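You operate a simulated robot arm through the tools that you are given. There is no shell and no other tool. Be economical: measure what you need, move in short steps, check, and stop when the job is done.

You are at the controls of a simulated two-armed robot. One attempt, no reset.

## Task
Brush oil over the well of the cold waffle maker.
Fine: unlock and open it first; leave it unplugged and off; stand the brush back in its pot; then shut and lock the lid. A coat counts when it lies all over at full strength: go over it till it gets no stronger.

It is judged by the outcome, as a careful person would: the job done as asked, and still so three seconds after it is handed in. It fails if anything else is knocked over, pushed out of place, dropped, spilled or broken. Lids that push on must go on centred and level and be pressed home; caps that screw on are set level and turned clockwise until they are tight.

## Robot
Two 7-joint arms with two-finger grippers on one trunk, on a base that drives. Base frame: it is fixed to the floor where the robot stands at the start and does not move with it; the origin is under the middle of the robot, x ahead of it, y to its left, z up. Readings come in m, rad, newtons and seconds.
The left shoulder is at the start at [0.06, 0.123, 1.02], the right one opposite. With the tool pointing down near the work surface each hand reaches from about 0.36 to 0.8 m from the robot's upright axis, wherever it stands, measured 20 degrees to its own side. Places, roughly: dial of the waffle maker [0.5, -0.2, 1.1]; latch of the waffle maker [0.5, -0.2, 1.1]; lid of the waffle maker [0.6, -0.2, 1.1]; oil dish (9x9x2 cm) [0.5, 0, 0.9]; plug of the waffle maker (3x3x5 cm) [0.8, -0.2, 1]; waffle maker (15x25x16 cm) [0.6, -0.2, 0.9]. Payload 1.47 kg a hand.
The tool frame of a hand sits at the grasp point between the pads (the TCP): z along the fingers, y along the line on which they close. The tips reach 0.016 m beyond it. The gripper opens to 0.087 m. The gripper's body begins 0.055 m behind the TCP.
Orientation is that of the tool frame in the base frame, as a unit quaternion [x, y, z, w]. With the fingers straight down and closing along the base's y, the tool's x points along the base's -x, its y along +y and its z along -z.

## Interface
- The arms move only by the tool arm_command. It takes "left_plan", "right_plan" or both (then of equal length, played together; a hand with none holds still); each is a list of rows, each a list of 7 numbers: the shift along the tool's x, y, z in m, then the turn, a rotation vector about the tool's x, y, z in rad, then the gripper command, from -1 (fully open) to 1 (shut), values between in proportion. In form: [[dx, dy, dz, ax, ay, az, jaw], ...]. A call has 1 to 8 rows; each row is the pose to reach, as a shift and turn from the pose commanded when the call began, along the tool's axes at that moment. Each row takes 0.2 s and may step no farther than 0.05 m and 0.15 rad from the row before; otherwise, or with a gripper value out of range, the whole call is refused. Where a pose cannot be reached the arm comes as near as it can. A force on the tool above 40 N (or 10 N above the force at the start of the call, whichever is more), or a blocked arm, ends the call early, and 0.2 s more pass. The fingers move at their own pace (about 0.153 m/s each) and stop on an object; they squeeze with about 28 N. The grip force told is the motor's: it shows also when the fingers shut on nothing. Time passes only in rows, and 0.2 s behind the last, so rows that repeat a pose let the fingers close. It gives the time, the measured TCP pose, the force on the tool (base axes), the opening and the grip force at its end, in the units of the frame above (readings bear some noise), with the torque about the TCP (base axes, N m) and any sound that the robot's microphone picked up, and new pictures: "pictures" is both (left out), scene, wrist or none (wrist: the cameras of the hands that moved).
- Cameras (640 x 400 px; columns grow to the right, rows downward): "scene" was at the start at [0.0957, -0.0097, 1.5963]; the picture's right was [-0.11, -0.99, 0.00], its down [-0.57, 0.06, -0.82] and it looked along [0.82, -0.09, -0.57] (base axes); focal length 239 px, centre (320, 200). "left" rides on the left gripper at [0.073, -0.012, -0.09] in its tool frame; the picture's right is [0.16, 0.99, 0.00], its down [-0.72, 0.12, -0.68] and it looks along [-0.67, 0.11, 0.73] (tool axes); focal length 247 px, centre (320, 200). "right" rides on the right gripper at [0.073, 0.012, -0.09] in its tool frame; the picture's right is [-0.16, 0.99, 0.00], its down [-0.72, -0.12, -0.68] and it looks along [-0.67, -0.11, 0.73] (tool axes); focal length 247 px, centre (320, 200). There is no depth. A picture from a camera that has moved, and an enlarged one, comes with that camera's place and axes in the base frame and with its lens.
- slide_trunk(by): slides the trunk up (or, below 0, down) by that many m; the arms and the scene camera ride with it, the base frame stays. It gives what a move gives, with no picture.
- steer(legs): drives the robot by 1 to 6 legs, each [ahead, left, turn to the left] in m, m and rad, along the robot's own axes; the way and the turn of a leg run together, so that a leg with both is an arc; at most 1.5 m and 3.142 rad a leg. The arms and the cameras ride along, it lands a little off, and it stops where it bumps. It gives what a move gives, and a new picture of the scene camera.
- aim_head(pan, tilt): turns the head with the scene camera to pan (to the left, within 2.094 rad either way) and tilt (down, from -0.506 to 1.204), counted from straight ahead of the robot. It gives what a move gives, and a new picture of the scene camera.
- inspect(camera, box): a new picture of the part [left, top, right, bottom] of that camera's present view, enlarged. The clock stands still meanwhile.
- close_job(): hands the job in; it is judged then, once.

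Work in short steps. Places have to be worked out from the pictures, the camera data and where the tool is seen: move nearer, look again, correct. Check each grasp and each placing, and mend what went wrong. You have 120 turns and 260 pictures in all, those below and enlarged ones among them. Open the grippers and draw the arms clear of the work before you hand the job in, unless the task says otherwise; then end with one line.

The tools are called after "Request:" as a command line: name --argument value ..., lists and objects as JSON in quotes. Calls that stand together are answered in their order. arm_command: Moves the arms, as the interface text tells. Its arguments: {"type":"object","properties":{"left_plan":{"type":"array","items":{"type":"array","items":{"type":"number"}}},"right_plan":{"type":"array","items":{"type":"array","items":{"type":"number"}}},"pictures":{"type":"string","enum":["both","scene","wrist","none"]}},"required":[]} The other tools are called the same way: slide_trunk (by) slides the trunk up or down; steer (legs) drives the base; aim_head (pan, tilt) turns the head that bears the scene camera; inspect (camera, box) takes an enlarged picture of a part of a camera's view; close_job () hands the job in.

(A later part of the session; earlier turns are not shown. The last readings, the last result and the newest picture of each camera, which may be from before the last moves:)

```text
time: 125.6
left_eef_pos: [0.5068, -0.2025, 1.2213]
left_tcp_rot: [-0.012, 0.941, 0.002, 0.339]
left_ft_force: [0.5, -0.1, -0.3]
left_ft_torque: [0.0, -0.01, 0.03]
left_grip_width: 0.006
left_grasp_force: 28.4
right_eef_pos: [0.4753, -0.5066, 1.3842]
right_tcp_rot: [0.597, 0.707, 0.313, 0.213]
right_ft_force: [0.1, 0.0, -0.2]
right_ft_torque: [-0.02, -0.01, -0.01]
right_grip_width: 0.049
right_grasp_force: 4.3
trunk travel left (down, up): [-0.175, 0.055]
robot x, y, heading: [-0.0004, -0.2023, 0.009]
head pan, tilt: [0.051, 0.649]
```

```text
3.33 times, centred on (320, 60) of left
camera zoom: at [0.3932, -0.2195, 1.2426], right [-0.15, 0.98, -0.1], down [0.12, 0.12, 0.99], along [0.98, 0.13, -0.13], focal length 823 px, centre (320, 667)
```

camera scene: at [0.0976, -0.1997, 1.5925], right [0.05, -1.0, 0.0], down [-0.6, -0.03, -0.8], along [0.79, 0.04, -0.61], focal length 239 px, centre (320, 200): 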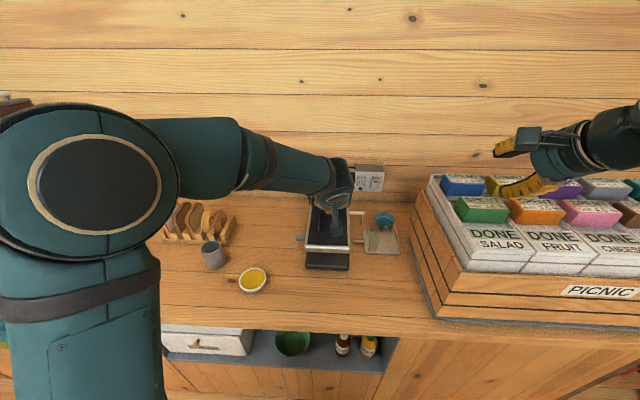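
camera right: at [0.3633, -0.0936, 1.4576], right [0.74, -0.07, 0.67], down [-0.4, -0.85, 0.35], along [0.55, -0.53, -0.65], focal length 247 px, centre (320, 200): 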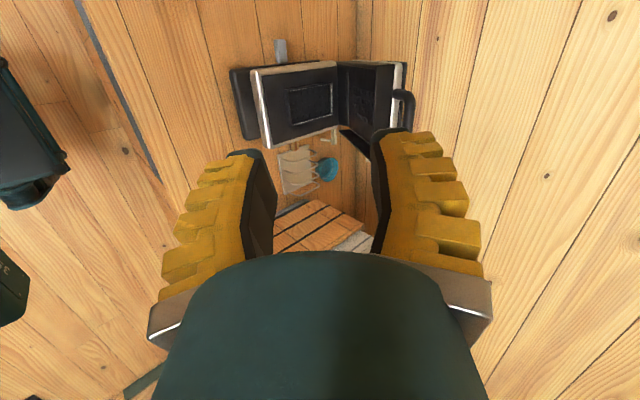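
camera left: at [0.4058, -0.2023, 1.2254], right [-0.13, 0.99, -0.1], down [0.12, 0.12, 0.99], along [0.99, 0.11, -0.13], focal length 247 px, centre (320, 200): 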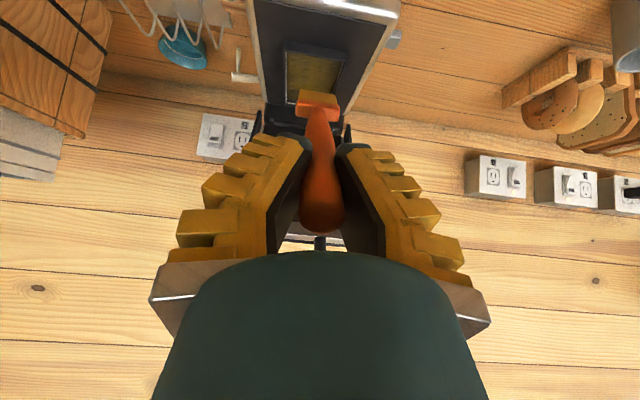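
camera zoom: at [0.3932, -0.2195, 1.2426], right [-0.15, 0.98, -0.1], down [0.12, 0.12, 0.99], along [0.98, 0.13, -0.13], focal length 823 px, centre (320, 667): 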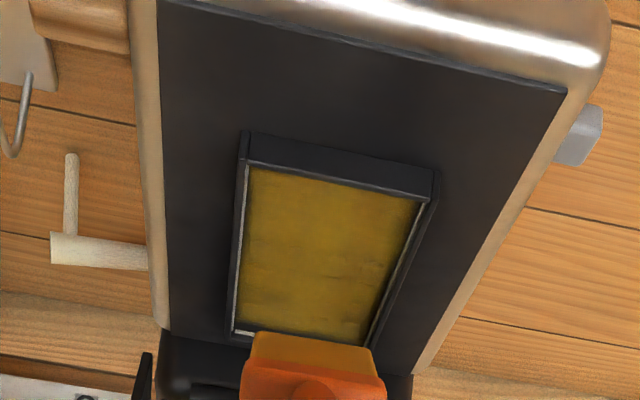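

The look is unchanged, so it is saturated in the middle; since that last round ran a bit high, I do one final firm edge pass (z≈1.128) down the +y side and the near edge, then lift.

Request:
arm_command --left_plan '[[0.001, 0.009, 0.04, 0, 0, 0, 1], [0.002, 0.018, 0.08, 0, 0, 0, 1], [0.0027, 0.0285, 0.1215, 0, 0, 0, 1], [-0.0203, 0.0285, 0.1408, 0, 0, 0, 1], [-0.0432, 0.0285, 0.1601, 0, 0, 0, 1], [-0.0662, 0.0285, 0.1795, 0, 0, 0, 1], [-0.074, 0.0285, 0.186, 0, 0, 0, 1], [-0.074, 0.01, 0.186, 0, 0, 0, 1]]' --pictures "none"

Request:
arm_command --left_plan '[[0, -0.02, 0, 0, 0, 0, 1], [0.023, -0.02, -0.0193, 0, 0, 0, 1], [0.0459, -0.02, -0.0386, 0, 0, 0, 1], [0.0765, -0.02, -0.0644, 0, 0, 0, 1], [0.0765, 0.018, -0.0644, 0, 0, 0, 1], [0.0765, 0.0, -0.0644, 0, 0, 0, 1], [0.0459, 0.0, -0.0386, 0, 0, 0, 1], [0, 0, 0, 0, 0, 0, 1]]' --pictures "none"

Request:
arm_command --left_plan '[[0.0, 0.0, -0.03, 0, 0, 0, 1], [0.02, 0.0, -0.07, 0, 0, 0, 1], [0.04, 0.0, -0.115, 0, 0, 0, 1], [0.055, 0.0, -0.155, 0, 0, 0, 1], [0.062, 0.0, -0.195, 0, 0, 0, 1]]' --pictures "none"

Request:
inspect --camera "left" --box '[240, 0, 400, 120]'

```text
time: 127.4
left_eef_pos: [0.6807, -0.2031, 1.128]
left_tcp_rot: [-0.003, 0.939, 0.001, 0.343]
left_ft_force: [0.2, 0.4, 0.1]
left_ft_torque: [0.0, 0.0, 0.0]
left_grip_width: 0.0058
left_grasp_force: 28.2
right_eef_pos: [0.4766, -0.5076, 1.3831]
right_tcp_rot: [0.598, 0.707, 0.314, 0.212]
right_ft_force: [-0.9, -0.3, 0.1]
right_ft_torque: [0.0, 0.01, 0.0]
right_grip_width: 0.0491
right_grasp_force: 4.0
trunk travel left (down, up): [-0.175, 0.055]
robot x, y, heading: [0.0033, -0.2029, 0.003]
head pan, tilt: [0.051, 0.649]
```

```text
refused: row 8 steps farther than a row can; nothing moved
```

```text
time: 128.6
left_eef_pos: [0.5154, -0.1857, 1.2343]
left_tcp_rot: [-0.024, 0.942, 0.008, 0.336]
left_ft_force: [0.5, 0.3, -0.3]
left_ft_torque: [-0.01, 0.04, -0.01]
left_grip_width: 0.0059
left_grasp_force: 27.7
right_eef_pos: [0.4758, -0.5047, 1.3835]
right_tcp_rot: [0.596, 0.708, 0.314, 0.212]
right_ft_force: [-0.9, 0.3, 0.9]
right_ft_torque: [-0.01, -0.01, 0.01]
right_grip_width: 0.0491
right_grasp_force: 4.2
trunk travel left (down, up): [-0.175, 0.055]
robot x, y, heading: [0.0016, -0.2036, 0.003]
head pan, tilt: [0.051, 0.649]
```

```text
3.33 times, centred on (320, 60) of left
camera zoom: at [0.4026, -0.2039, 1.2557], right [-0.17, 0.98, -0.1], down [0.12, 0.12, 0.98], along [0.98, 0.16, -0.14], focal length 823 px, centre (320, 667)
```

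zoom: 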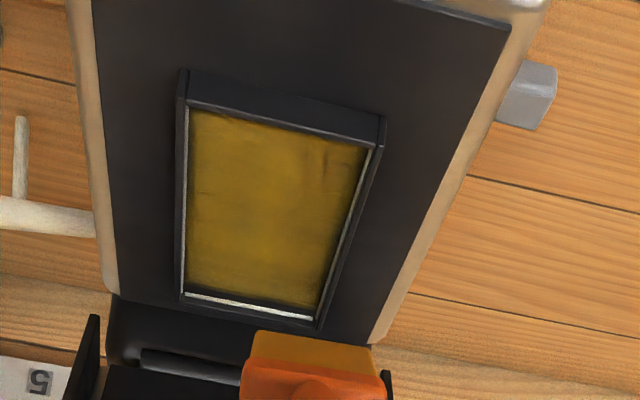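

Edge filled; one faint smudge near the front right. A final complete firm round slightly lower (z≈1.1245).

Request:
arm_command --left_plan '[[0.007, 0.003, 0.042, 0, 0, 0, 1], [0.014, 0.005, 0.084, 0, 0, 0, 1], [0.0213, 0.008, 0.1256, 0, 0, 0, 1], [-0.0017, 0.008, 0.1449, 0, 0, 0, 1], [-0.0246, 0.008, 0.1642, 0, 0, 0, 1], [-0.0476, 0.008, 0.1836, 0, 0, 0, 1], [-0.0552, 0.008, 0.19, 0, 0, 0, 1], [-0.0552, -0.01, 0.19, 0, 0, 0, 1]]' --pictures "none"

Request:
arm_command --left_plan '[[0.023, 0, -0.0193, 0, 0, 0, 1], [0.0459, 0, -0.0386, 0, 0, 0, 1], [0.0765, 0, -0.0644, 0, 0, 0, 1], [0.0765, -0.017, -0.0644, 0, 0, 0, 1], [0.0459, -0.017, -0.0386, 0, 0, 0, 1], [0.023, -0.017, -0.0193, 0, 0, 0, 1], [0, -0.017, 0, 0, 0, 0, 1], [0, 0.009, 0, 0, 0, 0, 1]]' --pictures "none"

Request:
arm_command --left_plan '[[0.023, 0, -0.0193, 0, 0, 0, 1], [0.0459, 0, -0.0386, 0, 0, 0, 1], [0.0765, 0, -0.0644, 0, 0, 0, 1], [0.0765, 0.011, -0.0644, 0, 0, 0, 1], [0.0459, 0.011, -0.0386, 0, 0, 0, 1], [0.0765, 0.011, -0.0644, 0, 0, 0, 1], [0.0765, -0.012, -0.0644, 0, 0, 0, 1], [0.0765, -0.024, -0.0644, 0, 0, 0, 1]]' --pictures "none"

Request:
arm_command --left_plan '[[0.0, 0.006, -0.03, 0, 0, 0, 1], [0.0, 0.012, -0.07, 0, 0, 0, 1], [0.0, 0.018, -0.115, 0, 0, 0, 1]]' --pictures "none"

Request:
inspect --camera "left" --box '[240, 0, 400, 120]'

```text
time: 130.4
left_eef_pos: [0.671, -0.2162, 1.1268]
left_tcp_rot: [-0.003, 0.94, 0.001, 0.341]
left_ft_force: [0.2, 0.5, 0.3]
left_ft_torque: [-0.05, -0.06, 0.0]
left_grip_width: 0.0061
left_grasp_force: 28.1
right_eef_pos: [0.4753, -0.507, 1.383]
right_tcp_rot: [0.597, 0.707, 0.314, 0.212]
right_ft_force: [-0.1, -0.5, 0.1]
right_ft_torque: [0.02, 0.02, 0.03]
right_grip_width: 0.049
right_grasp_force: 4.3
trunk travel left (down, up): [-0.175, 0.055]
robot x, y, heading: [0.0048, -0.2037, 0.006]
head pan, tilt: [0.051, 0.649]
```

```text
time: 132.2
left_eef_pos: [0.6705, -0.2059, 1.1304]
left_tcp_rot: [-0.003, 0.939, 0.0, 0.343]
left_ft_force: [0.5, 1.1, -0.7]
left_ft_torque: [-0.03, 0.04, -0.03]
left_grip_width: 0.006
left_grasp_force: 28.0
right_eef_pos: [0.4734, -0.5063, 1.3841]
right_tcp_rot: [0.597, 0.707, 0.314, 0.212]
right_ft_force: [-1.0, 0.2, 0.8]
right_ft_torque: [0.0, 0.01, 0.0]
right_grip_width: 0.0489
right_grasp_force: 3.5
trunk travel left (down, up): [-0.175, 0.055]
robot x, y, heading: [0.001, -0.2027, 0.005]
head pan, tilt: [0.051, 0.649]
```

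```text
time: 134.0
left_eef_pos: [0.5685, -0.2277, 1.1293]
left_tcp_rot: [-0.003, 0.939, 0.001, 0.343]
left_ft_force: [-0.6, 0.3, -0.7]
left_ft_torque: [0.01, 0.04, 0.01]
left_grip_width: 0.0061
left_grasp_force: 28.4
right_eef_pos: [0.475, -0.5065, 1.3829]
right_tcp_rot: [0.597, 0.707, 0.313, 0.211]
right_ft_force: [-0.5, 0.5, 0.4]
right_ft_torque: [-0.01, -0.01, -0.03]
right_grip_width: 0.049
right_grasp_force: 3.8
trunk travel left (down, up): [-0.175, 0.055]
robot x, y, heading: [0.003, -0.2025, -0.001]
head pan, tilt: [0.051, 0.649]
```

```text
time: 134.8
left_eef_pos: [0.4999, -0.2001, 1.2144]
left_tcp_rot: [-0.016, 0.941, 0.004, 0.338]
left_ft_force: [-0.5, -0.4, -0.1]
left_ft_torque: [-0.01, 0.02, -0.03]
left_grip_width: 0.006
left_grasp_force: 27.7
right_eef_pos: [0.4755, -0.5056, 1.384]
right_tcp_rot: [0.597, 0.707, 0.313, 0.212]
right_ft_force: [-0.7, 0.7, 0.3]
right_ft_torque: [0.01, 0.05, -0.01]
right_grip_width: 0.049
right_grasp_force: 3.2
trunk travel left (down, up): [-0.175, 0.055]
robot x, y, heading: [0.0015, -0.2022, 0.001]
head pan, tilt: [0.051, 0.649]
```

```text
3.33 times, centred on (320, 60) of left
camera zoom: at [0.3869, -0.2157, 1.2357], right [-0.15, 0.98, -0.1], down [0.12, 0.12, 0.98], along [0.98, 0.14, -0.14], focal length 823 px, centre (320, 667)
```

zoom: 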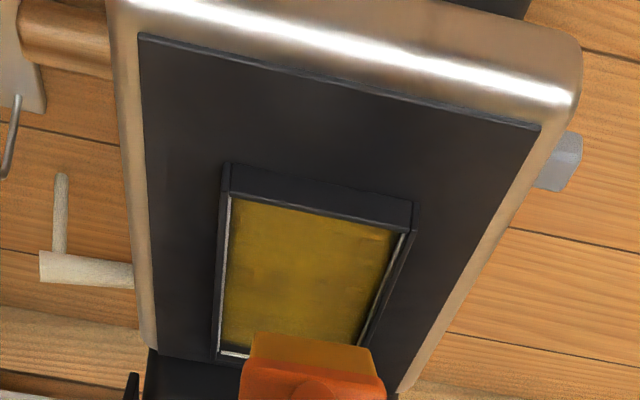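

Coat is uniform and saturated. Now I bring the brush back: swing left while unpitching to vertical, then move over the pot.

Request:
arm_command --left_plan '[[0, 0.045, -0.01, 0, 0.14, 0, 1], [0, 0.09, -0.01, 0, 0.28, 0, 1], [0, 0.135, -0.01, 0, 0.42, 0, 1], [0, 0.18, -0.01, 0, 0.56, 0, 1], [0, 0.225, -0.01, 0, 0.695, 0, 1]]' --pictures "none"

```text
time: 136.0
left_eef_pos: [0.4896, 0.016, 1.2207]
left_tcp_rot: [-0.002, 1.0, 0.0, 0.001]
left_ft_force: [0.3, -0.6, -1.1]
left_ft_torque: [0.0, 0.0, -0.01]
left_grip_width: 0.0061
left_grasp_force: 28.0
right_eef_pos: [0.4762, -0.5065, 1.3831]
right_tcp_rot: [0.597, 0.707, 0.314, 0.211]
right_ft_force: [0.3, 0.9, 0.4]
right_ft_torque: [0.03, 0.01, -0.02]
right_grip_width: 0.0488
right_grasp_force: 3.9
trunk travel left (down, up): [-0.175, 0.055]
robot x, y, heading: [-0.0014, -0.2032, 0.006]
head pan, tilt: [0.051, 0.649]
```

Upright again. I move over the pot at (0.6145, 0.194), staying high.

Request:
arm_command --left_plan '[[-0.025, 0.0356, 0.004, 0, 0, 0, 1], [-0.05, 0.0712, 0.008, 0, 0, 0, 1], [-0.075, 0.1068, 0.012, 0, 0, 0, 1], [-0.1, 0.1424, 0.016, 0, 0, 0, 1], [-0.125, 0.178, 0.02, 0, 0, 0, 1], [-0.125, 0.178, 0.02, 0, 0, 0, 1]]' --pictures "wrist"

Request:
inspect --camera "scene" --box '[160, 150, 280, 280]'

```text
time: 137.4
left_eef_pos: [0.6095, 0.1903, 1.2036]
left_tcp_rot: [-0.002, 1.0, 0.0, 0.003]
left_ft_force: [-0.6, -0.1, -1.0]
left_ft_torque: [0.01, 0.0, 0.01]
left_grip_width: 0.0059
left_grasp_force: 28.1
right_eef_pos: [0.4733, -0.5071, 1.3834]
right_tcp_rot: [0.597, 0.707, 0.314, 0.211]
right_ft_force: [0.0, -0.4, 0.0]
right_ft_torque: [0.02, 0.02, 0.01]
right_grip_width: 0.049
right_grasp_force: 3.8
trunk travel left (down, up): [-0.175, 0.055]
robot x, y, heading: [0.0028, -0.2039, 0.005]
head pan, tilt: [0.051, 0.649]
camera left: at [0.5357, 0.1773, 1.2923], right [-0.16, 0.99, 0.0], down [0.72, 0.12, 0.68], along [0.67, 0.11, -0.73], focal length 247 px, centre (320, 200)
```

left: 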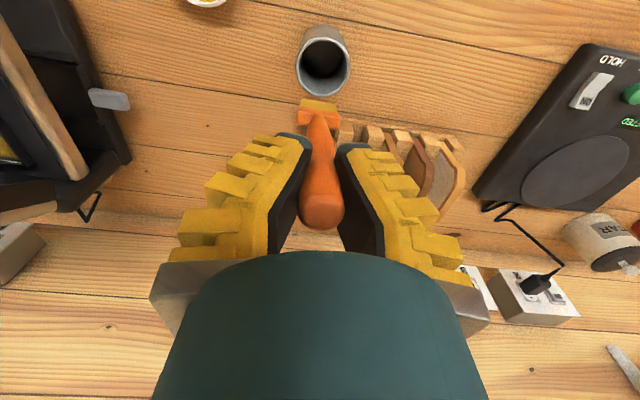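

```text
3.08 times, centred on (220, 215) of scene
camera zoom: at [0.0959, -0.1987, 1.5926], right [0.05, -1.0, 0.0], down [-0.6, -0.03, -0.8], along [0.8, 0.04, -0.6], focal length 736 px, centre (628, 154)
```

zoom: 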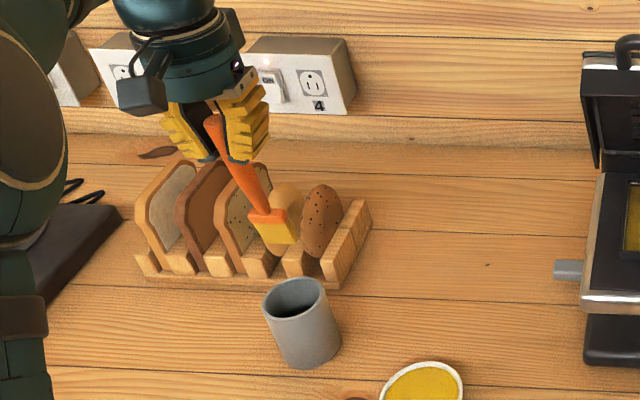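

The brush tilted ~8° in the grip (head forward). I counter-rotate the hand 0.14 rad, centre on the pot (0.620, 0.193) and lower until the bristles are just above the rim.

Request:
arm_command --left_plan '[[-0.005, 0.002, 0.0, 0, 0.07, 0, 1], [-0.009, 0.003, 0.0, 0, 0.14, 0, 1], [-0.009, 0.003, 0.025, 0, 0.14, 0, 1], [-0.009, 0.003, 0.045, 0, 0.14, 0, 1], [-0.009, 0.003, 0.045, 0, 0.14, 0, 1]]' --pictures "wrist"

Request:
inspect --camera "scene" --box '[160, 150, 280, 280]'

```text
time: 138.6
left_eef_pos: [0.6198, 0.1952, 1.1598]
left_tcp_rot: [-0.002, 0.998, 0.0, -0.066]
left_ft_force: [0.1, 0.3, -0.7]
left_ft_torque: [-0.01, 0.01, 0.01]
left_grip_width: 0.0059
left_grasp_force: 27.9
right_eef_pos: [0.4747, -0.5073, 1.3826]
right_tcp_rot: [0.597, 0.707, 0.313, 0.212]
right_ft_force: [-0.1, -0.5, 0.1]
right_ft_torque: [0.01, -0.02, -0.01]
right_grip_width: 0.0492
right_grasp_force: 3.9
trunk travel left (down, up): [-0.175, 0.055]
robot x, y, heading: [0.0046, -0.2037, 0.002]
head pan, tilt: [0.051, 0.649]
camera left: at [0.5595, 0.1831, 1.2572], right [-0.16, 0.99, 0.02], down [0.81, 0.12, 0.58], along [0.57, 0.11, -0.82], focal length 247 px, centre (320, 200)
```

left: 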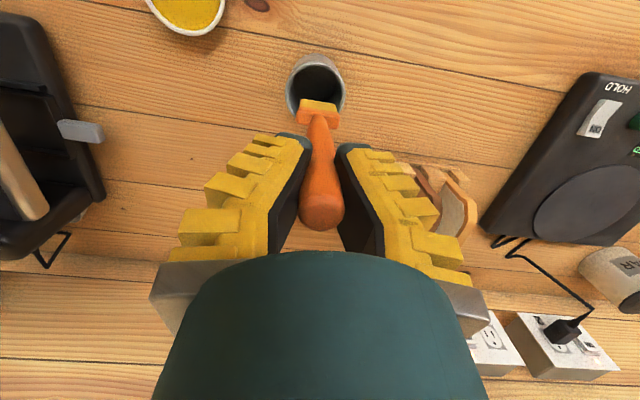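

```text
3.08 times, centred on (220, 215) of scene
camera zoom: at [0.0966, -0.1978, 1.5926], right [0.05, -1.0, 0.0], down [-0.6, -0.03, -0.8], along [0.8, 0.04, -0.6], focal length 736 px, centre (628, 154)
```

zoom: 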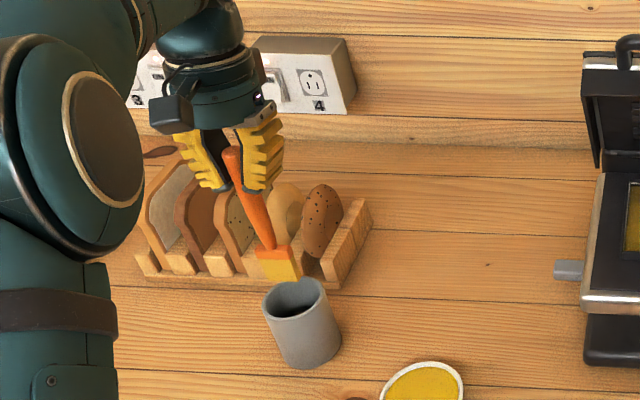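

Brush is vertical and centred over the pot. I lower it in, watching the force.

Request:
arm_command --left_plan '[[-0.001, -0.002, 0.0297, 0, 0, 0, 1], [-0.0049, -0.002, 0.0595, 0, 0, 0, 1], [-0.0075, -0.002, 0.0793, 0, 0, 0, 1], [-0.009, -0.002, 0.0912, 0, 0, 0, 1], [-0.0096, -0.002, 0.0955, 0, 0, 0, 1]]' --pictures "none"

Request:
inspect --camera "scene" --box '[160, 150, 280, 280]'

```text
time: 139.8
left_eef_pos: [0.6178, 0.1932, 1.064]
left_tcp_rot: [-0.003, 0.998, 0.0, -0.067]
left_ft_force: [0.1, 0.7, -0.6]
left_ft_torque: [0.02, 0.01, -0.01]
left_grip_width: 0.0062
left_grasp_force: 28.0
right_eef_pos: [0.4761, -0.5071, 1.3841]
right_tcp_rot: [0.597, 0.707, 0.313, 0.211]
right_ft_force: [-0.2, -0.8, -0.7]
right_ft_torque: [0.01, 0.0, 0.03]
right_grip_width: 0.0491
right_grasp_force: 4.0
trunk travel left (down, up): [-0.175, 0.055]
robot x, y, heading: [0.0025, -0.2031, 0.001]
head pan, tilt: [0.051, 0.649]
```

```text
3.08 times, centred on (220, 215) of scene
camera zoom: at [0.0968, -0.1978, 1.5925], right [0.05, -1.0, 0.0], down [-0.6, -0.03, -0.8], along [0.8, 0.04, -0.6], focal length 736 px, centre (628, 154)
```

zoom: 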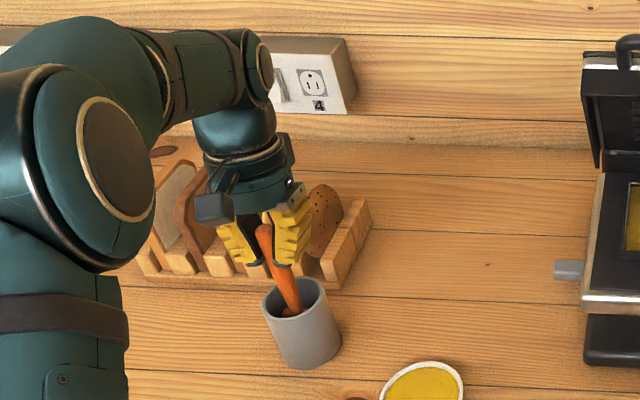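

Brush is in the pot. I lower a few more mm until it touches the bottom, then release gently.

Request:
arm_command --left_plan '[[-0.0003, 0, 0.003, 0, 0, 0, 1], [-0.0006, 0, 0.005, 0, 0, 0, 1], [-0.0008, 0, 0.007, 0, 0, 0, 1]]' --pictures "none"

```text
time: 140.6
left_eef_pos: [0.6173, 0.1921, 1.0611]
left_tcp_rot: [-0.003, 0.998, 0.001, -0.065]
left_ft_force: [0.2, 0.6, 21.7]
left_ft_torque: [0.0, -0.01, 0.01]
left_grip_width: 0.006
left_grasp_force: 28.1
right_eef_pos: [0.4732, -0.5077, 1.3837]
right_tcp_rot: [0.597, 0.707, 0.314, 0.212]
right_ft_force: [0.1, 0.3, -0.7]
right_ft_torque: [-0.02, -0.02, -0.01]
right_grip_width: 0.0489
right_grasp_force: 4.9
trunk travel left (down, up): [-0.175, 0.055]
robot x, y, heading: [0.0037, -0.2, 0.007]
head pan, tilt: [0.051, 0.649]
```

Touched bottom. I relieve the pressure, open, and withdraw straight up.

Request:
arm_command --left_plan '[[0.0004, 0, -0.0035, 0, 0, 0, 1], [0.0004, 0, -0.0035, 0, 0, 0, 0.5], [0.0004, 0, -0.0035, 0, 0, 0, 0], [0.0004, 0, -0.0035, 0, 0, 0, -0.6], [0.0043, 0, -0.033, 0, 0, 0, -0.6], [0.0095, 0, -0.073, 0, 0, 0, -0.6], [0.0157, 0, -0.12, 0, 0, 0, -0.6]]' --pictures "wrist"

Request:
inspect --camera "scene" --box '[160, 150, 280, 280]'

```text
time: 142.2
left_eef_pos: [0.614, 0.1939, 1.1762]
left_tcp_rot: [-0.003, 0.998, 0.0, -0.068]
left_ft_force: [0.2, -0.5, 0.4]
left_ft_torque: [0.0, -0.03, 0.01]
left_grip_width: 0.0733
left_grasp_force: 2.3
right_eef_pos: [0.4739, -0.5072, 1.3842]
right_tcp_rot: [0.597, 0.708, 0.313, 0.212]
right_ft_force: [0.3, -0.4, 0.8]
right_ft_torque: [0.01, -0.01, -0.01]
right_grip_width: 0.0491
right_grasp_force: 4.1
trunk travel left (down, up): [-0.175, 0.055]
robot x, y, heading: [0.0029, -0.2047, 0.003]
head pan, tilt: [0.051, 0.649]
camera left: at [0.5543, 0.1813, 1.2736], right [-0.16, 0.99, 0.02], down [0.81, 0.12, 0.58], along [0.57, 0.11, -0.82], focal length 247 px, centre (320, 200)
```

left: 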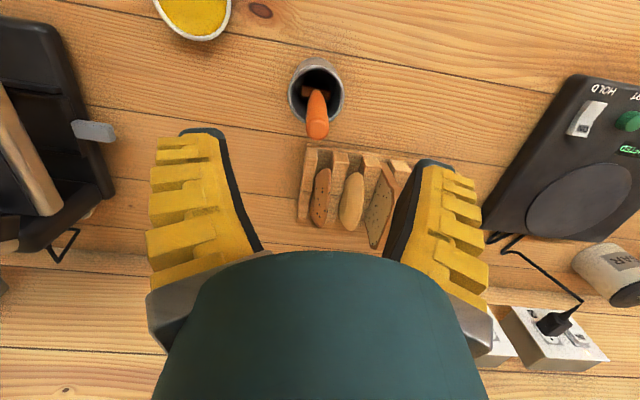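

```text
3.08 times, centred on (220, 215) of scene
camera zoom: at [0.0959, -0.1982, 1.5926], right [0.05, -1.0, 0.0], down [-0.6, -0.03, -0.8], along [0.8, 0.04, -0.6], focal length 736 px, centre (628, 154)
```

zoom: 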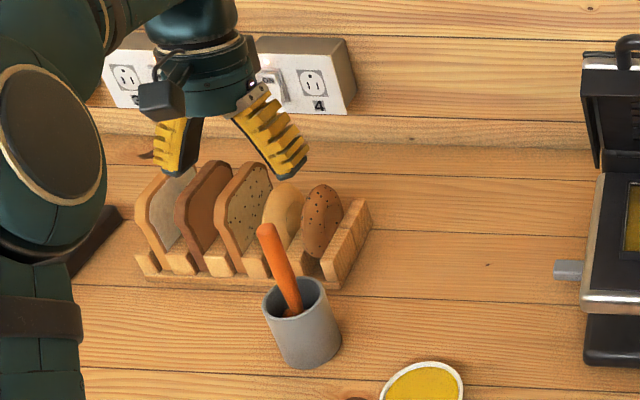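

Brush stands safely in its pot. Next, closing: I'll hook the left fingers over/behind the handle bar (pitched) and draw it down. First raise and pitch the left hand.

Request:
arm_command --left_plan '[[0.0, 0, -0.03, 0, -0.07, 0, -0.6], [0.015, 0, -0.06, 0, -0.21, 0, 0], [0.03, 0, -0.09, 0, -0.35, 0, 0.5], [0.05, 0, -0.115, 0, -0.49, 0, 1], [0.065, 0, -0.13, 0, -0.63, 0, 1], [0.079, 0, -0.141, 0, -0.77, 0, 1], [0.079, 0, -0.141, 0, -0.83, 0, 1]]' --pictures "none"

```text
time: 143.8
left_eef_pos: [0.5594, 0.1935, 1.3265]
left_tcp_rot: [-0.002, 0.94, 0.0, 0.341]
left_ft_force: [-1.3, -0.1, 0.4]
left_ft_torque: [-0.03, -0.03, 0.02]
left_grip_width: 0.0001
left_grasp_force: 28.3
right_eef_pos: [0.4763, -0.5066, 1.3819]
right_tcp_rot: [0.597, 0.708, 0.312, 0.211]
right_ft_force: [0.1, -0.5, 0.6]
right_ft_torque: [0.02, 0.01, -0.01]
right_grip_width: 0.049
right_grasp_force: 4.4
trunk travel left (down, up): [-0.175, 0.055]
robot x, y, heading: [0.0017, -0.2027, 0.004]
head pan, tilt: [0.051, 0.649]
```

Now across to y≈-0.19, in front of and above the lid's handle.

Request:
arm_command --left_plan '[[0, -0.048, 0, 0, 0, 0, 1], [0, -0.096, 0, 0, 0, 0, 1], [0, -0.144, 0, 0, 0, 0, 1], [0, -0.192, 0, 0, 0, 0, 1], [0, -0.24, 0, 0, 0, 0, 1], [0, -0.288, 0, 0, 0, 0, 1], [0, -0.336, 0, 0, 0, 0, 1], [0, -0.382, 0, 0, 0, 0, 1]]' --pictures "wrist"

```text
time: 145.6
left_eef_pos: [0.5619, -0.1887, 1.3256]
left_tcp_rot: [-0.003, 0.941, 0.001, 0.34]
left_ft_force: [0.2, -0.9, 0.8]
left_ft_torque: [-0.01, 0.02, 0.02]
left_grip_width: 0.0002
left_grasp_force: 28.3
right_eef_pos: [0.4763, -0.5081, 1.3831]
right_tcp_rot: [0.597, 0.708, 0.314, 0.21]
right_ft_force: [-0.1, -0.4, 0.2]
right_ft_torque: [0.02, 0.0, 0.03]
right_grip_width: 0.0491
right_grasp_force: 4.1
trunk travel left (down, up): [-0.175, 0.055]
robot x, y, heading: [0.0013, -0.2068, 0.004]
head pan, tilt: [0.051, 0.649]
camera left: at [0.4484, -0.201, 1.3461], right [-0.13, 0.99, -0.1], down [0.12, 0.12, 0.99], along [0.98, 0.11, -0.13], focal length 247 px, centre (320, 200)
```

left: 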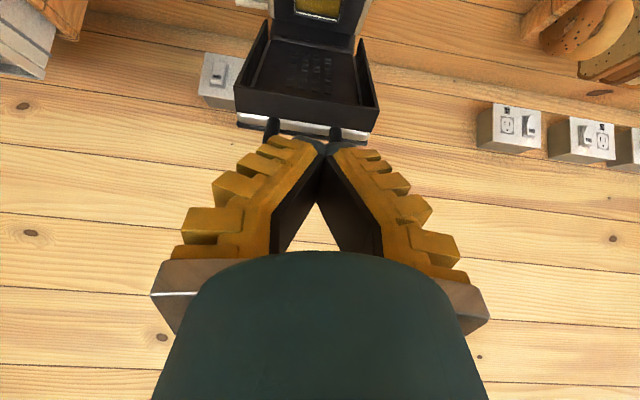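

The lid handle is right ahead, centred at y≈-0.19. I go over the bar and down behind it with closed fingers.

Request:
arm_command --left_plan '[[-0.0352, 0, 0.0296, 0, 0, 0, 1], [-0.0704, 0, 0.0593, 0, 0, 0, 1], [-0.1056, 0, 0.0889, 0, 0, 0, 1], [-0.096, 0, 0.112, 0, 0, 0, 1], [-0.0864, 0, 0.135, 0, 0, 0, 1]]' --pictures "both"

```text
time: 146.8
left_eef_pos: [0.7169, -0.1887, 1.277]
left_tcp_rot: [-0.003, 0.941, 0.001, 0.34]
left_ft_force: [0.8, -0.3, 0.1]
left_ft_torque: [0.01, 0.0, -0.05]
left_grip_width: 0.0001
left_grasp_force: 27.5
right_eef_pos: [0.4765, -0.5079, 1.383]
right_tcp_rot: [0.597, 0.707, 0.314, 0.212]
right_ft_force: [-0.1, -0.9, -0.5]
right_ft_torque: [0.01, 0.02, -0.02]
right_grip_width: 0.0491
right_grasp_force: 3.6
trunk travel left (down, up): [-0.175, 0.055]
robot x, y, heading: [-0.0004, -0.203, 0.004]
head pan, tilt: [0.051, 0.649]
camera scene: at [0.098, -0.1982, 1.5924], right [0.05, -1.0, 0.0], down [-0.6, -0.03, -0.8], along [0.79, 0.04, -0.61], focal length 239 px, centre (320, 200)
camera left: at [0.6037, -0.2022, 1.2979], right [-0.13, 0.99, -0.1], down [0.12, 0.12, 0.99], along [0.98, 0.11, -0.13], focal length 247 px, centre (320, 200)
```

scene: 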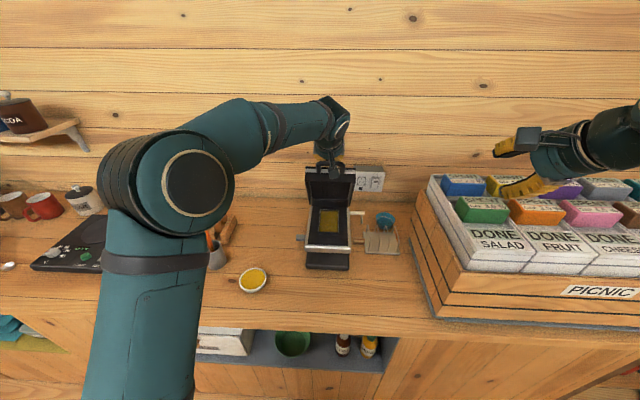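
left: 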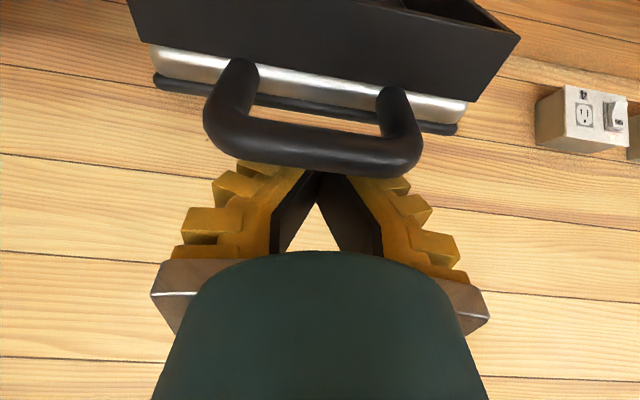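

The fingers are behind the bar. I go 2.5 cm deeper and draw the bar forward and down along the arc.

Request:
arm_command --left_plan '[[0, 0, 0.025, 0, 0, 0, 1], [0.0226, 0, 0.0223, 0, 0, 0, 1], [0.0452, 0, 0.0196, 0, 0, 0, 1], [0.0626, 0, 0.0194, 0, 0, 0, 1], [0.08, 0, 0.0191, 0, 0, 0, 1], [0.0974, 0, 0.0211, 0, 0, 0, 1]]' --pictures "wrist"

Request:
inspect --camera "scene" --box '[270, 130, 390, 280]'

```text
time: 148.2
left_eef_pos: [0.6532, -0.1879, 1.2003]
left_tcp_rot: [-0.002, 0.94, 0.0, 0.341]
left_ft_force: [-0.2, -0.1, -0.1]
left_ft_torque: [0.01, 0.02, 0.0]
left_grip_width: 0.0
left_grasp_force: 28.5
right_eef_pos: [0.4738, -0.5064, 1.3818]
right_tcp_rot: [0.597, 0.707, 0.314, 0.212]
right_ft_force: [0.2, 0.9, -0.6]
right_ft_torque: [-0.04, -0.02, 0.0]
right_grip_width: 0.0492
right_grasp_force: 4.2
trunk travel left (down, up): [-0.175, 0.055]
robot x, y, heading: [0.0036, -0.202, 0.004]
head pan, tilt: [0.051, 0.649]
camera left: at [0.5396, -0.2007, 1.2216], right [-0.13, 0.99, -0.1], down [0.12, 0.12, 0.99], along [0.98, 0.11, -0.13], focal length 247 px, centre (320, 200)
```

left: 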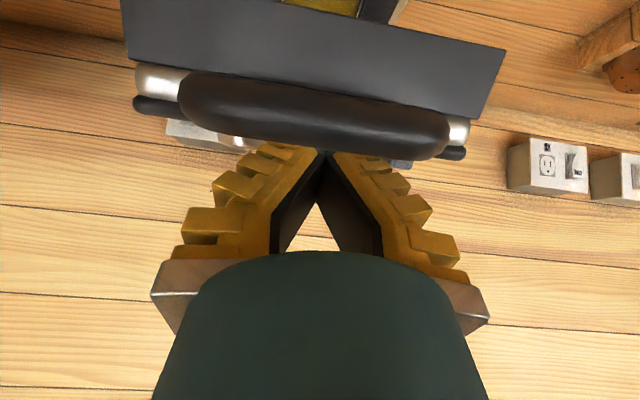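

```text
2.67 times, centred on (330, 205) of scene
camera zoom: at [0.0966, -0.198, 1.5925], right [0.05, -1.0, 0.0], down [-0.6, -0.03, -0.8], along [0.8, 0.04, -0.6], focal length 638 px, centre (293, 187)
```

zoom: 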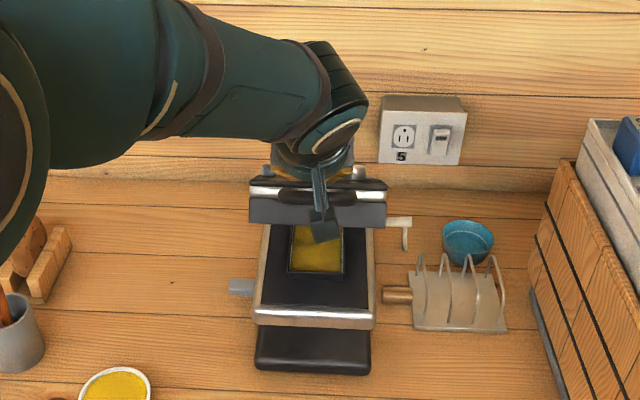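

The lid is coming down nicely (about 45°), with hardly any force. I continue along the arc to about 20°.

Request:
arm_command --left_plan '[[0.0254, 0, 0.0061, 0, 0, 0, 1], [0.0508, 0, 0.0122, 0, 0, 0, 1], [0.0733, 0, 0.0219, 0, 0, 0, 1], [0.0903, 0, 0.0312, 0, 0, 0, 1]]' --pictures "wrist"

Request:
inspect --camera "scene" --box '[270, 130, 390, 280]'

```text
time: 149.2
left_eef_pos: [0.603, -0.1897, 1.1192]
left_tcp_rot: [-0.003, 0.94, 0.001, 0.341]
left_ft_force: [-0.1, 0.7, -0.1]
left_ft_torque: [0.02, -0.02, 0.0]
left_grip_width: 0.0
left_grasp_force: 28.1
right_eef_pos: [0.4747, -0.5075, 1.3831]
right_tcp_rot: [0.597, 0.707, 0.314, 0.211]
right_ft_force: [-0.2, 0.2, 0.4]
right_ft_torque: [0.04, 0.01, 0.0]
right_grip_width: 0.0492
right_grasp_force: 3.9
trunk travel left (down, up): [-0.175, 0.055]
robot x, y, heading: [0.0008, -0.2012, 0.002]
head pan, tilt: [0.051, 0.649]
camera left: at [0.4898, -0.2027, 1.1392], right [-0.13, 0.99, -0.1], down [0.12, 0.12, 0.99], along [0.98, 0.11, -0.13], focal length 247 px, centre (320, 200)
```

left: 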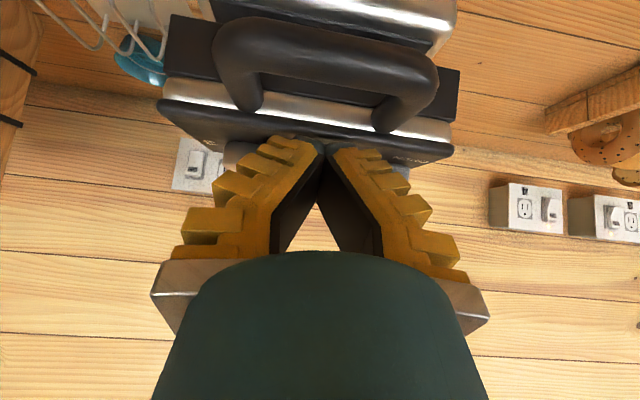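

```text
2.67 times, centred on (330, 205) of scene
camera zoom: at [0.0966, -0.1985, 1.5925], right [0.05, -1.0, 0.0], down [-0.6, -0.03, -0.8], along [0.8, 0.04, -0.6], focal length 638 px, centre (293, 187)
```

zoom: 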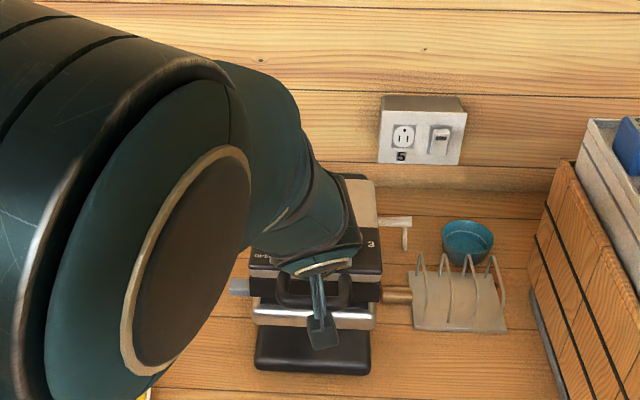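

The lid is nearly shut. I press down with the fingertips on the panel's front edge between latch and dial until it seats.

Request:
arm_command --left_plan '[[0.0, 0, 0.01, 0, 0, 0, 1], [0.0097, 0, 0.0215, 0, 0, 0, 1], [0.0161, 0, 0.0291, 0, 0, 0, 1], [0.0225, 0, 0.0368, 0, 0, 0, 1], [0.0258, 0, 0.0406, 0, 0, 0, 1], [0.029, 0, 0.0444, 0, 0, 0, 1]]' --pictures "wrist"

```text
time: 150.1
left_eef_pos: [0.6118, -0.1909, 1.0924]
left_tcp_rot: [-0.004, 0.937, -0.004, 0.35]
left_ft_force: [-12.0, 1.5, 19.7]
left_ft_torque: [0.05, 0.29, 0.0]
left_grip_width: 0.0061
left_grasp_force: 26.3
right_eef_pos: [0.4723, -0.5068, 1.3848]
right_tcp_rot: [0.596, 0.707, 0.314, 0.213]
right_ft_force: [-1.1, 0.0, -0.1]
right_ft_torque: [0.0, 0.0, 0.01]
right_grip_width: 0.0491
right_grasp_force: 4.0
trunk travel left (down, up): [-0.175, 0.055]
robot x, y, heading: [0.0042, -0.2041, 0.002]
head pan, tilt: [0.051, 0.649]
stopped in row 4 (left hand): the force on the tool passed its limit at 50 N (the readings are from after the stop); the commanded pose is now the measured one
camera left: at [0.4981, -0.2025, 1.1117], right [-0.12, 0.99, -0.11], down [0.1, 0.13, 0.99], along [0.99, 0.11, -0.12], focal length 247 px, centre (320, 200)
```

left: 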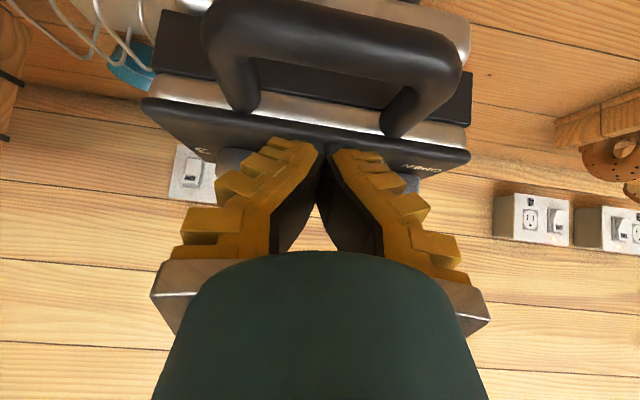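

Panel is hard against my fingertips at z≈1.08: lid shut. I retract up, unpitching to tool-down, to look at the latch.

Request:
arm_command --left_plan '[[0, 0.0, -0.03, 0, 0, 0, 1], [-0.01, 0.01, -0.06, 0, 0.145, 0, 0.5], [-0.02, 0.02, -0.09, 0, 0.29, 0, 0], [-0.03, 0.03, -0.115, 0, 0.435, 0, 0], [-0.0378, 0.03, -0.138, 0, 0.58, 0, 0], [-0.0378, 0.03, -0.138, 0, 0.715, 0, 0]]' --pictures "wrist"

Request:
inspect --camera "scene" --box '[270, 160, 390, 280]'

```text
time: 151.5
left_eef_pos: [0.5563, -0.1601, 1.2179]
left_tcp_rot: [-0.002, 1.0, -0.005, -0.005]
left_ft_force: [0.7, 1.3, 0.1]
left_ft_torque: [0.04, -0.01, 0.03]
left_grip_width: 0.0491
left_grasp_force: 3.9
right_eef_pos: [0.4764, -0.5071, 1.3833]
right_tcp_rot: [0.597, 0.708, 0.313, 0.212]
right_ft_force: [-0.5, -0.2, 1.1]
right_ft_torque: [0.01, 0.02, 0.0]
right_grip_width: 0.0488
right_grasp_force: 4.3
trunk travel left (down, up): [-0.175, 0.055]
robot x, y, heading: [0.0042, -0.2049, 0.002]
head pan, tilt: [0.051, 0.649]
camera left: at [0.4839, -0.1704, 1.308], right [-0.16, 0.99, -0.01], down [0.73, 0.12, 0.67], along [0.66, 0.1, -0.74], focal length 247 px, centre (320, 200)
```

left: 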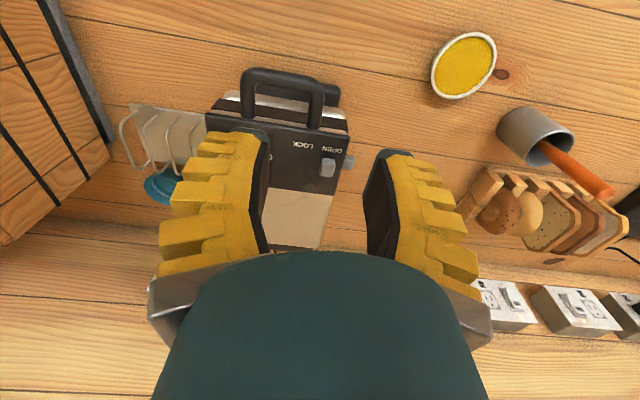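

```text
3.33 times, centred on (330, 220) of scene
camera zoom: at [0.0979, -0.1978, 1.5924], right [0.05, -1.0, 0.0], down [-0.6, -0.03, -0.8], along [0.79, 0.04, -0.61], focal length 797 px, centre (287, 133)
```

zoom: 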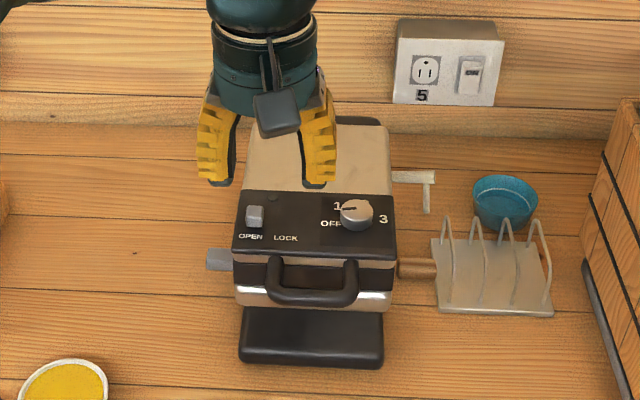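

Lid is shut and level. Knob at about (0.637, -0.139, 1.08), over OPEN. I descend around it with the left hand and grip it.

Request:
arm_command --left_plan '[[-0.027, 0.007, 0.03, 0, 0, 0, 0], [-0.054, 0.014, 0.06, 0, 0, 0, 0], [-0.081, 0.021, 0.09, 0, 0, 0, 0], [-0.081, 0.021, 0.11, 0, 0, 0, 0], [-0.081, 0.021, 0.124, 0, 0, 0, 0.1], [-0.081, 0.021, 0.124, 0, 0, 0, 0.7], [-0.081, 0.021, 0.124, 0, 0, 0, 1], [-0.081, 0.021, 0.124, 0, 0, 0, 1]]' --pictures "wrist"

```text
time: 153.3
left_eef_pos: [0.6339, -0.1411, 1.0943]
left_tcp_rot: [-0.001, 1.0, -0.005, -0.002]
left_ft_force: [3.5, 0.7, 6.3]
left_ft_torque: [-0.02, -0.11, -0.03]
left_grip_width: 0.008
left_grasp_force: 27.9
right_eef_pos: [0.4751, -0.5072, 1.383]
right_tcp_rot: [0.596, 0.708, 0.314, 0.211]
right_ft_force: [-0.4, -1.0, -1.1]
right_ft_torque: [0.03, -0.02, -0.01]
right_grip_width: 0.0491
right_grasp_force: 3.7
trunk travel left (down, up): [-0.175, 0.055]
robot x, y, heading: [0.0026, -0.2016, 0.001]
head pan, tilt: [0.051, 0.649]
camera left: at [0.5614, -0.1516, 1.1823], right [-0.16, 0.99, -0.01], down [0.73, 0.12, 0.68], along [0.67, 0.1, -0.74], focal length 247 px, centre (320, 200)
```

left: 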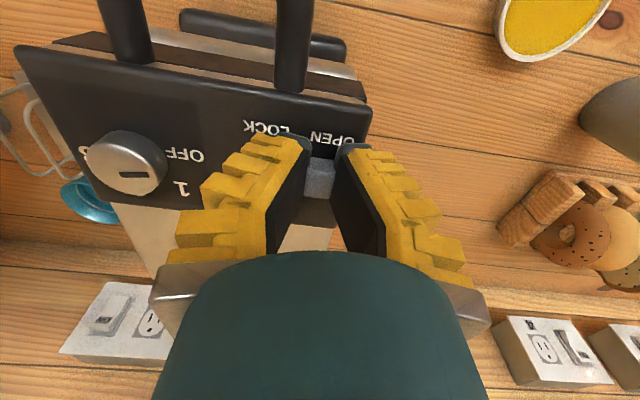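

Knob gripped. I slide it toward LOCK (-y) by 26 mm.

Request:
arm_command --left_plan '[[0, 0, -0.001, 0, 0, 0, 1], [0, -0.006, -0.001, 0, 0, 0, 1], [0, -0.012, -0.001, 0, 0, 0, 1], [0, -0.018, -0.001, 0, 0, 0, 1], [0, -0.023, -0.001, 0, 0, 0, 1], [0, -0.027, -0.001, 0, 0, 0, 1]]' --pictures "wrist"

```text
time: 154.7
left_eef_pos: [0.634, -0.1666, 1.0945]
left_tcp_rot: [-0.002, 1.0, -0.004, -0.003]
left_ft_force: [8.8, 2.3, 2.5]
left_ft_torque: [0.03, -0.13, 0.0]
left_grip_width: 0.006
left_grasp_force: 28.0
right_eef_pos: [0.4758, -0.5065, 1.3816]
right_tcp_rot: [0.597, 0.708, 0.314, 0.211]
right_ft_force: [-0.2, -0.5, 0.0]
right_ft_torque: [-0.02, -0.03, -0.01]
right_grip_width: 0.0491
right_grasp_force: 4.1
trunk travel left (down, up): [-0.175, 0.055]
robot x, y, heading: [0.0029, -0.201, 0.006]
head pan, tilt: [0.051, 0.649]
camera left: at [0.5603, -0.1772, 1.1831], right [-0.16, 0.99, -0.01], down [0.73, 0.13, 0.67], along [0.67, 0.1, -0.74], focal length 247 px, centre (320, 200)
```

left: 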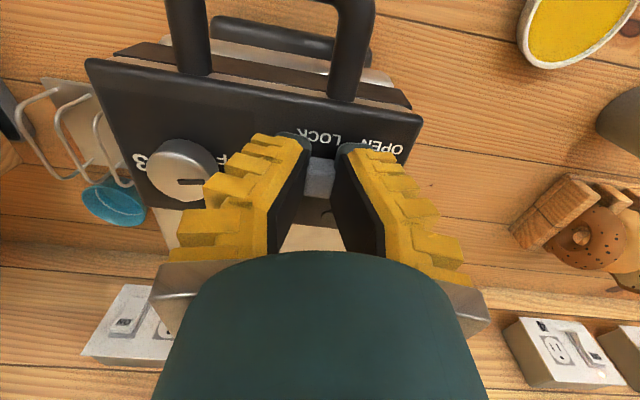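

The knob is over LOCK. While I still hold it, I try gently dragging the maker back to its original spot (−0.089 m in x, −0.010 in y).

Request:
arm_command --left_plan '[[0.011, -0.001, 0, 0, 0, 0, 1], [0.022, -0.002, 0, 0, 0, 0, 1], [0.033, -0.004, 0, 0, 0, 0, 1], [0.044, -0.005, 0, 0, 0, 0, 1]]' --pictures "wrist"

```text
time: 155.7
left_eef_pos: [0.5906, -0.1696, 1.0954]
left_tcp_rot: [-0.002, 1.0, -0.005, -0.004]
left_ft_force: [2.5, -0.4, -0.8]
left_ft_torque: [-0.01, 0.18, 0.04]
left_grip_width: 0.0057
left_grasp_force: 27.9
right_eef_pos: [0.4772, -0.5076, 1.383]
right_tcp_rot: [0.597, 0.708, 0.313, 0.211]
right_ft_force: [0.2, -0.4, -0.1]
right_ft_torque: [0.0, -0.01, 0.0]
right_grip_width: 0.049
right_grasp_force: 4.4
trunk travel left (down, up): [-0.175, 0.055]
robot x, y, heading: [0.0034, -0.2021, 0.0]
head pan, tilt: [0.051, 0.649]
camera left: at [0.5168, -0.1813, 1.1842], right [-0.16, 0.99, -0.01], down [0.73, 0.12, 0.67], along [0.66, 0.1, -0.74], focal length 247 px, centre (320, 200)
```

left: 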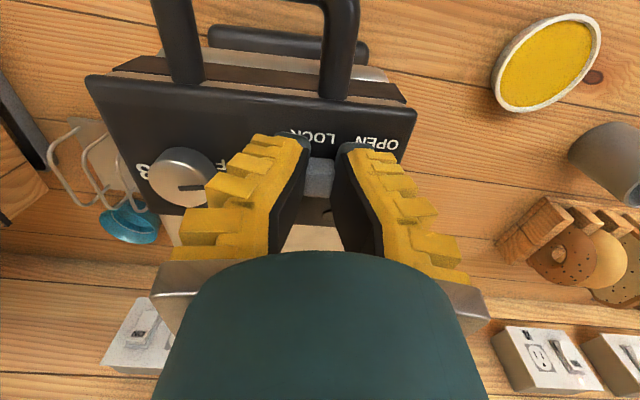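

The maker follows. I continue the remaining 4.5 cm.

Request:
arm_command --left_plan '[[0.011, -0.001, 0, 0, 0, 0, 1], [0.022, -0.002, 0, 0, 0, 0, 1], [0.033, -0.004, 0, 0, 0, 0, 1], [0.044, -0.005, 0, 0, 0, 0, 1], [0.044, -0.005, 0, 0, 0, 0, 0.6], [0.044, -0.005, 0, 0, 0, 0, 0.1], [0.044, -0.005, -0.03, 0, 0, 0, 0], [0.044, -0.005, -0.075, 0, 0, 0, 0]]' --pictures "none"

Request:
arm_command --left_plan '[[0.01, 0.04, -0.02, 0, 0, 0, 0], [0.02, 0.08, -0.04, 0, 0, 0, 0], [0.03, 0.12, -0.06, 0, 0, 0, 0], [0.04, 0.16, -0.08, 0, 0, 0, 0], [0.05, 0.2, -0.1, 0, 0, 0, 0], [0.05, 0.24, -0.1, 0, 0, 0, 0], [0.05, 0.28, -0.1, 0, 0, 0, 0]]' --pictures "scene"

Request:
inspect --camera "scene" --box '[260, 170, 400, 310]'

```text
time: 157.5
left_eef_pos: [0.5449, -0.1706, 1.1738]
left_tcp_rot: [-0.002, 1.0, -0.004, -0.004]
left_ft_force: [-1.5, 0.6, -0.4]
left_ft_torque: [-0.03, -0.01, 0.02]
left_grip_width: 0.0492
left_grasp_force: 4.1
right_eef_pos: [0.474, -0.5062, 1.3823]
right_tcp_rot: [0.598, 0.707, 0.313, 0.212]
right_ft_force: [-1.0, -0.7, -0.1]
right_ft_torque: [0.01, 0.02, -0.02]
right_grip_width: 0.0493
right_grasp_force: 4.2
trunk travel left (down, up): [-0.175, 0.055]
robot x, y, heading: [0.0044, -0.2033, 0.003]
head pan, tilt: [0.051, 0.649]
```

```text
time: 159.1
left_eef_pos: [0.4942, 0.1053, 1.2742]
left_tcp_rot: [-0.002, 1.0, -0.004, -0.003]
left_ft_force: [0.0, -0.2, 0.5]
left_ft_torque: [-0.04, 0.0, -0.01]
left_grip_width: 0.0492
left_grasp_force: 3.5
right_eef_pos: [0.4752, -0.5062, 1.3833]
right_tcp_rot: [0.596, 0.708, 0.315, 0.211]
right_ft_force: [-0.1, 0.2, 0.4]
right_ft_torque: [-0.02, 0.01, 0.0]
right_grip_width: 0.0493
right_grasp_force: 4.2
trunk travel left (down, up): [-0.175, 0.055]
robot x, y, heading: [0.0009, -0.1996, 0.003]
head pan, tilt: [0.051, 0.649]
camera scene: at [0.0964, -0.1968, 1.5925], right [0.05, -1.0, 0.0], down [-0.6, -0.03, -0.8], along [0.8, 0.04, -0.6], focal length 239 px, centre (320, 200)
```

scene: 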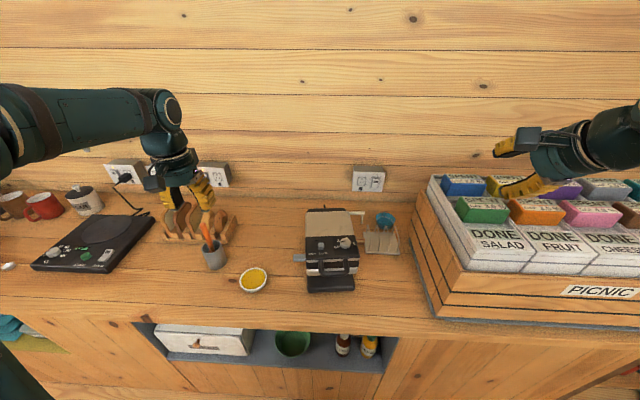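

```text
2.86 times, centred on (330, 240) of scene
camera zoom: at [0.0964, -0.1968, 1.5925], right [0.05, -1.0, 0.0], down [-0.6, -0.03, -0.8], along [0.8, 0.04, -0.6], focal length 683 px, centre (291, 86)
```

zoom: 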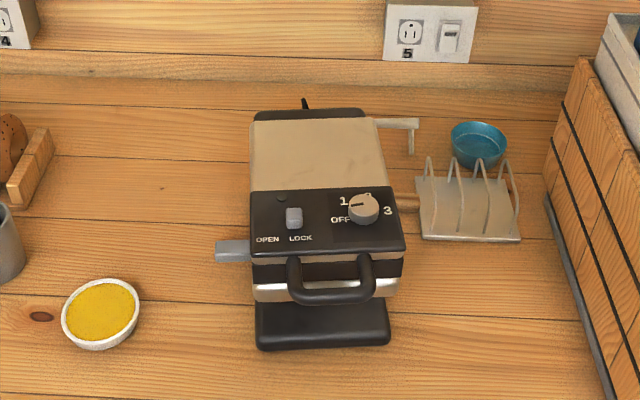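

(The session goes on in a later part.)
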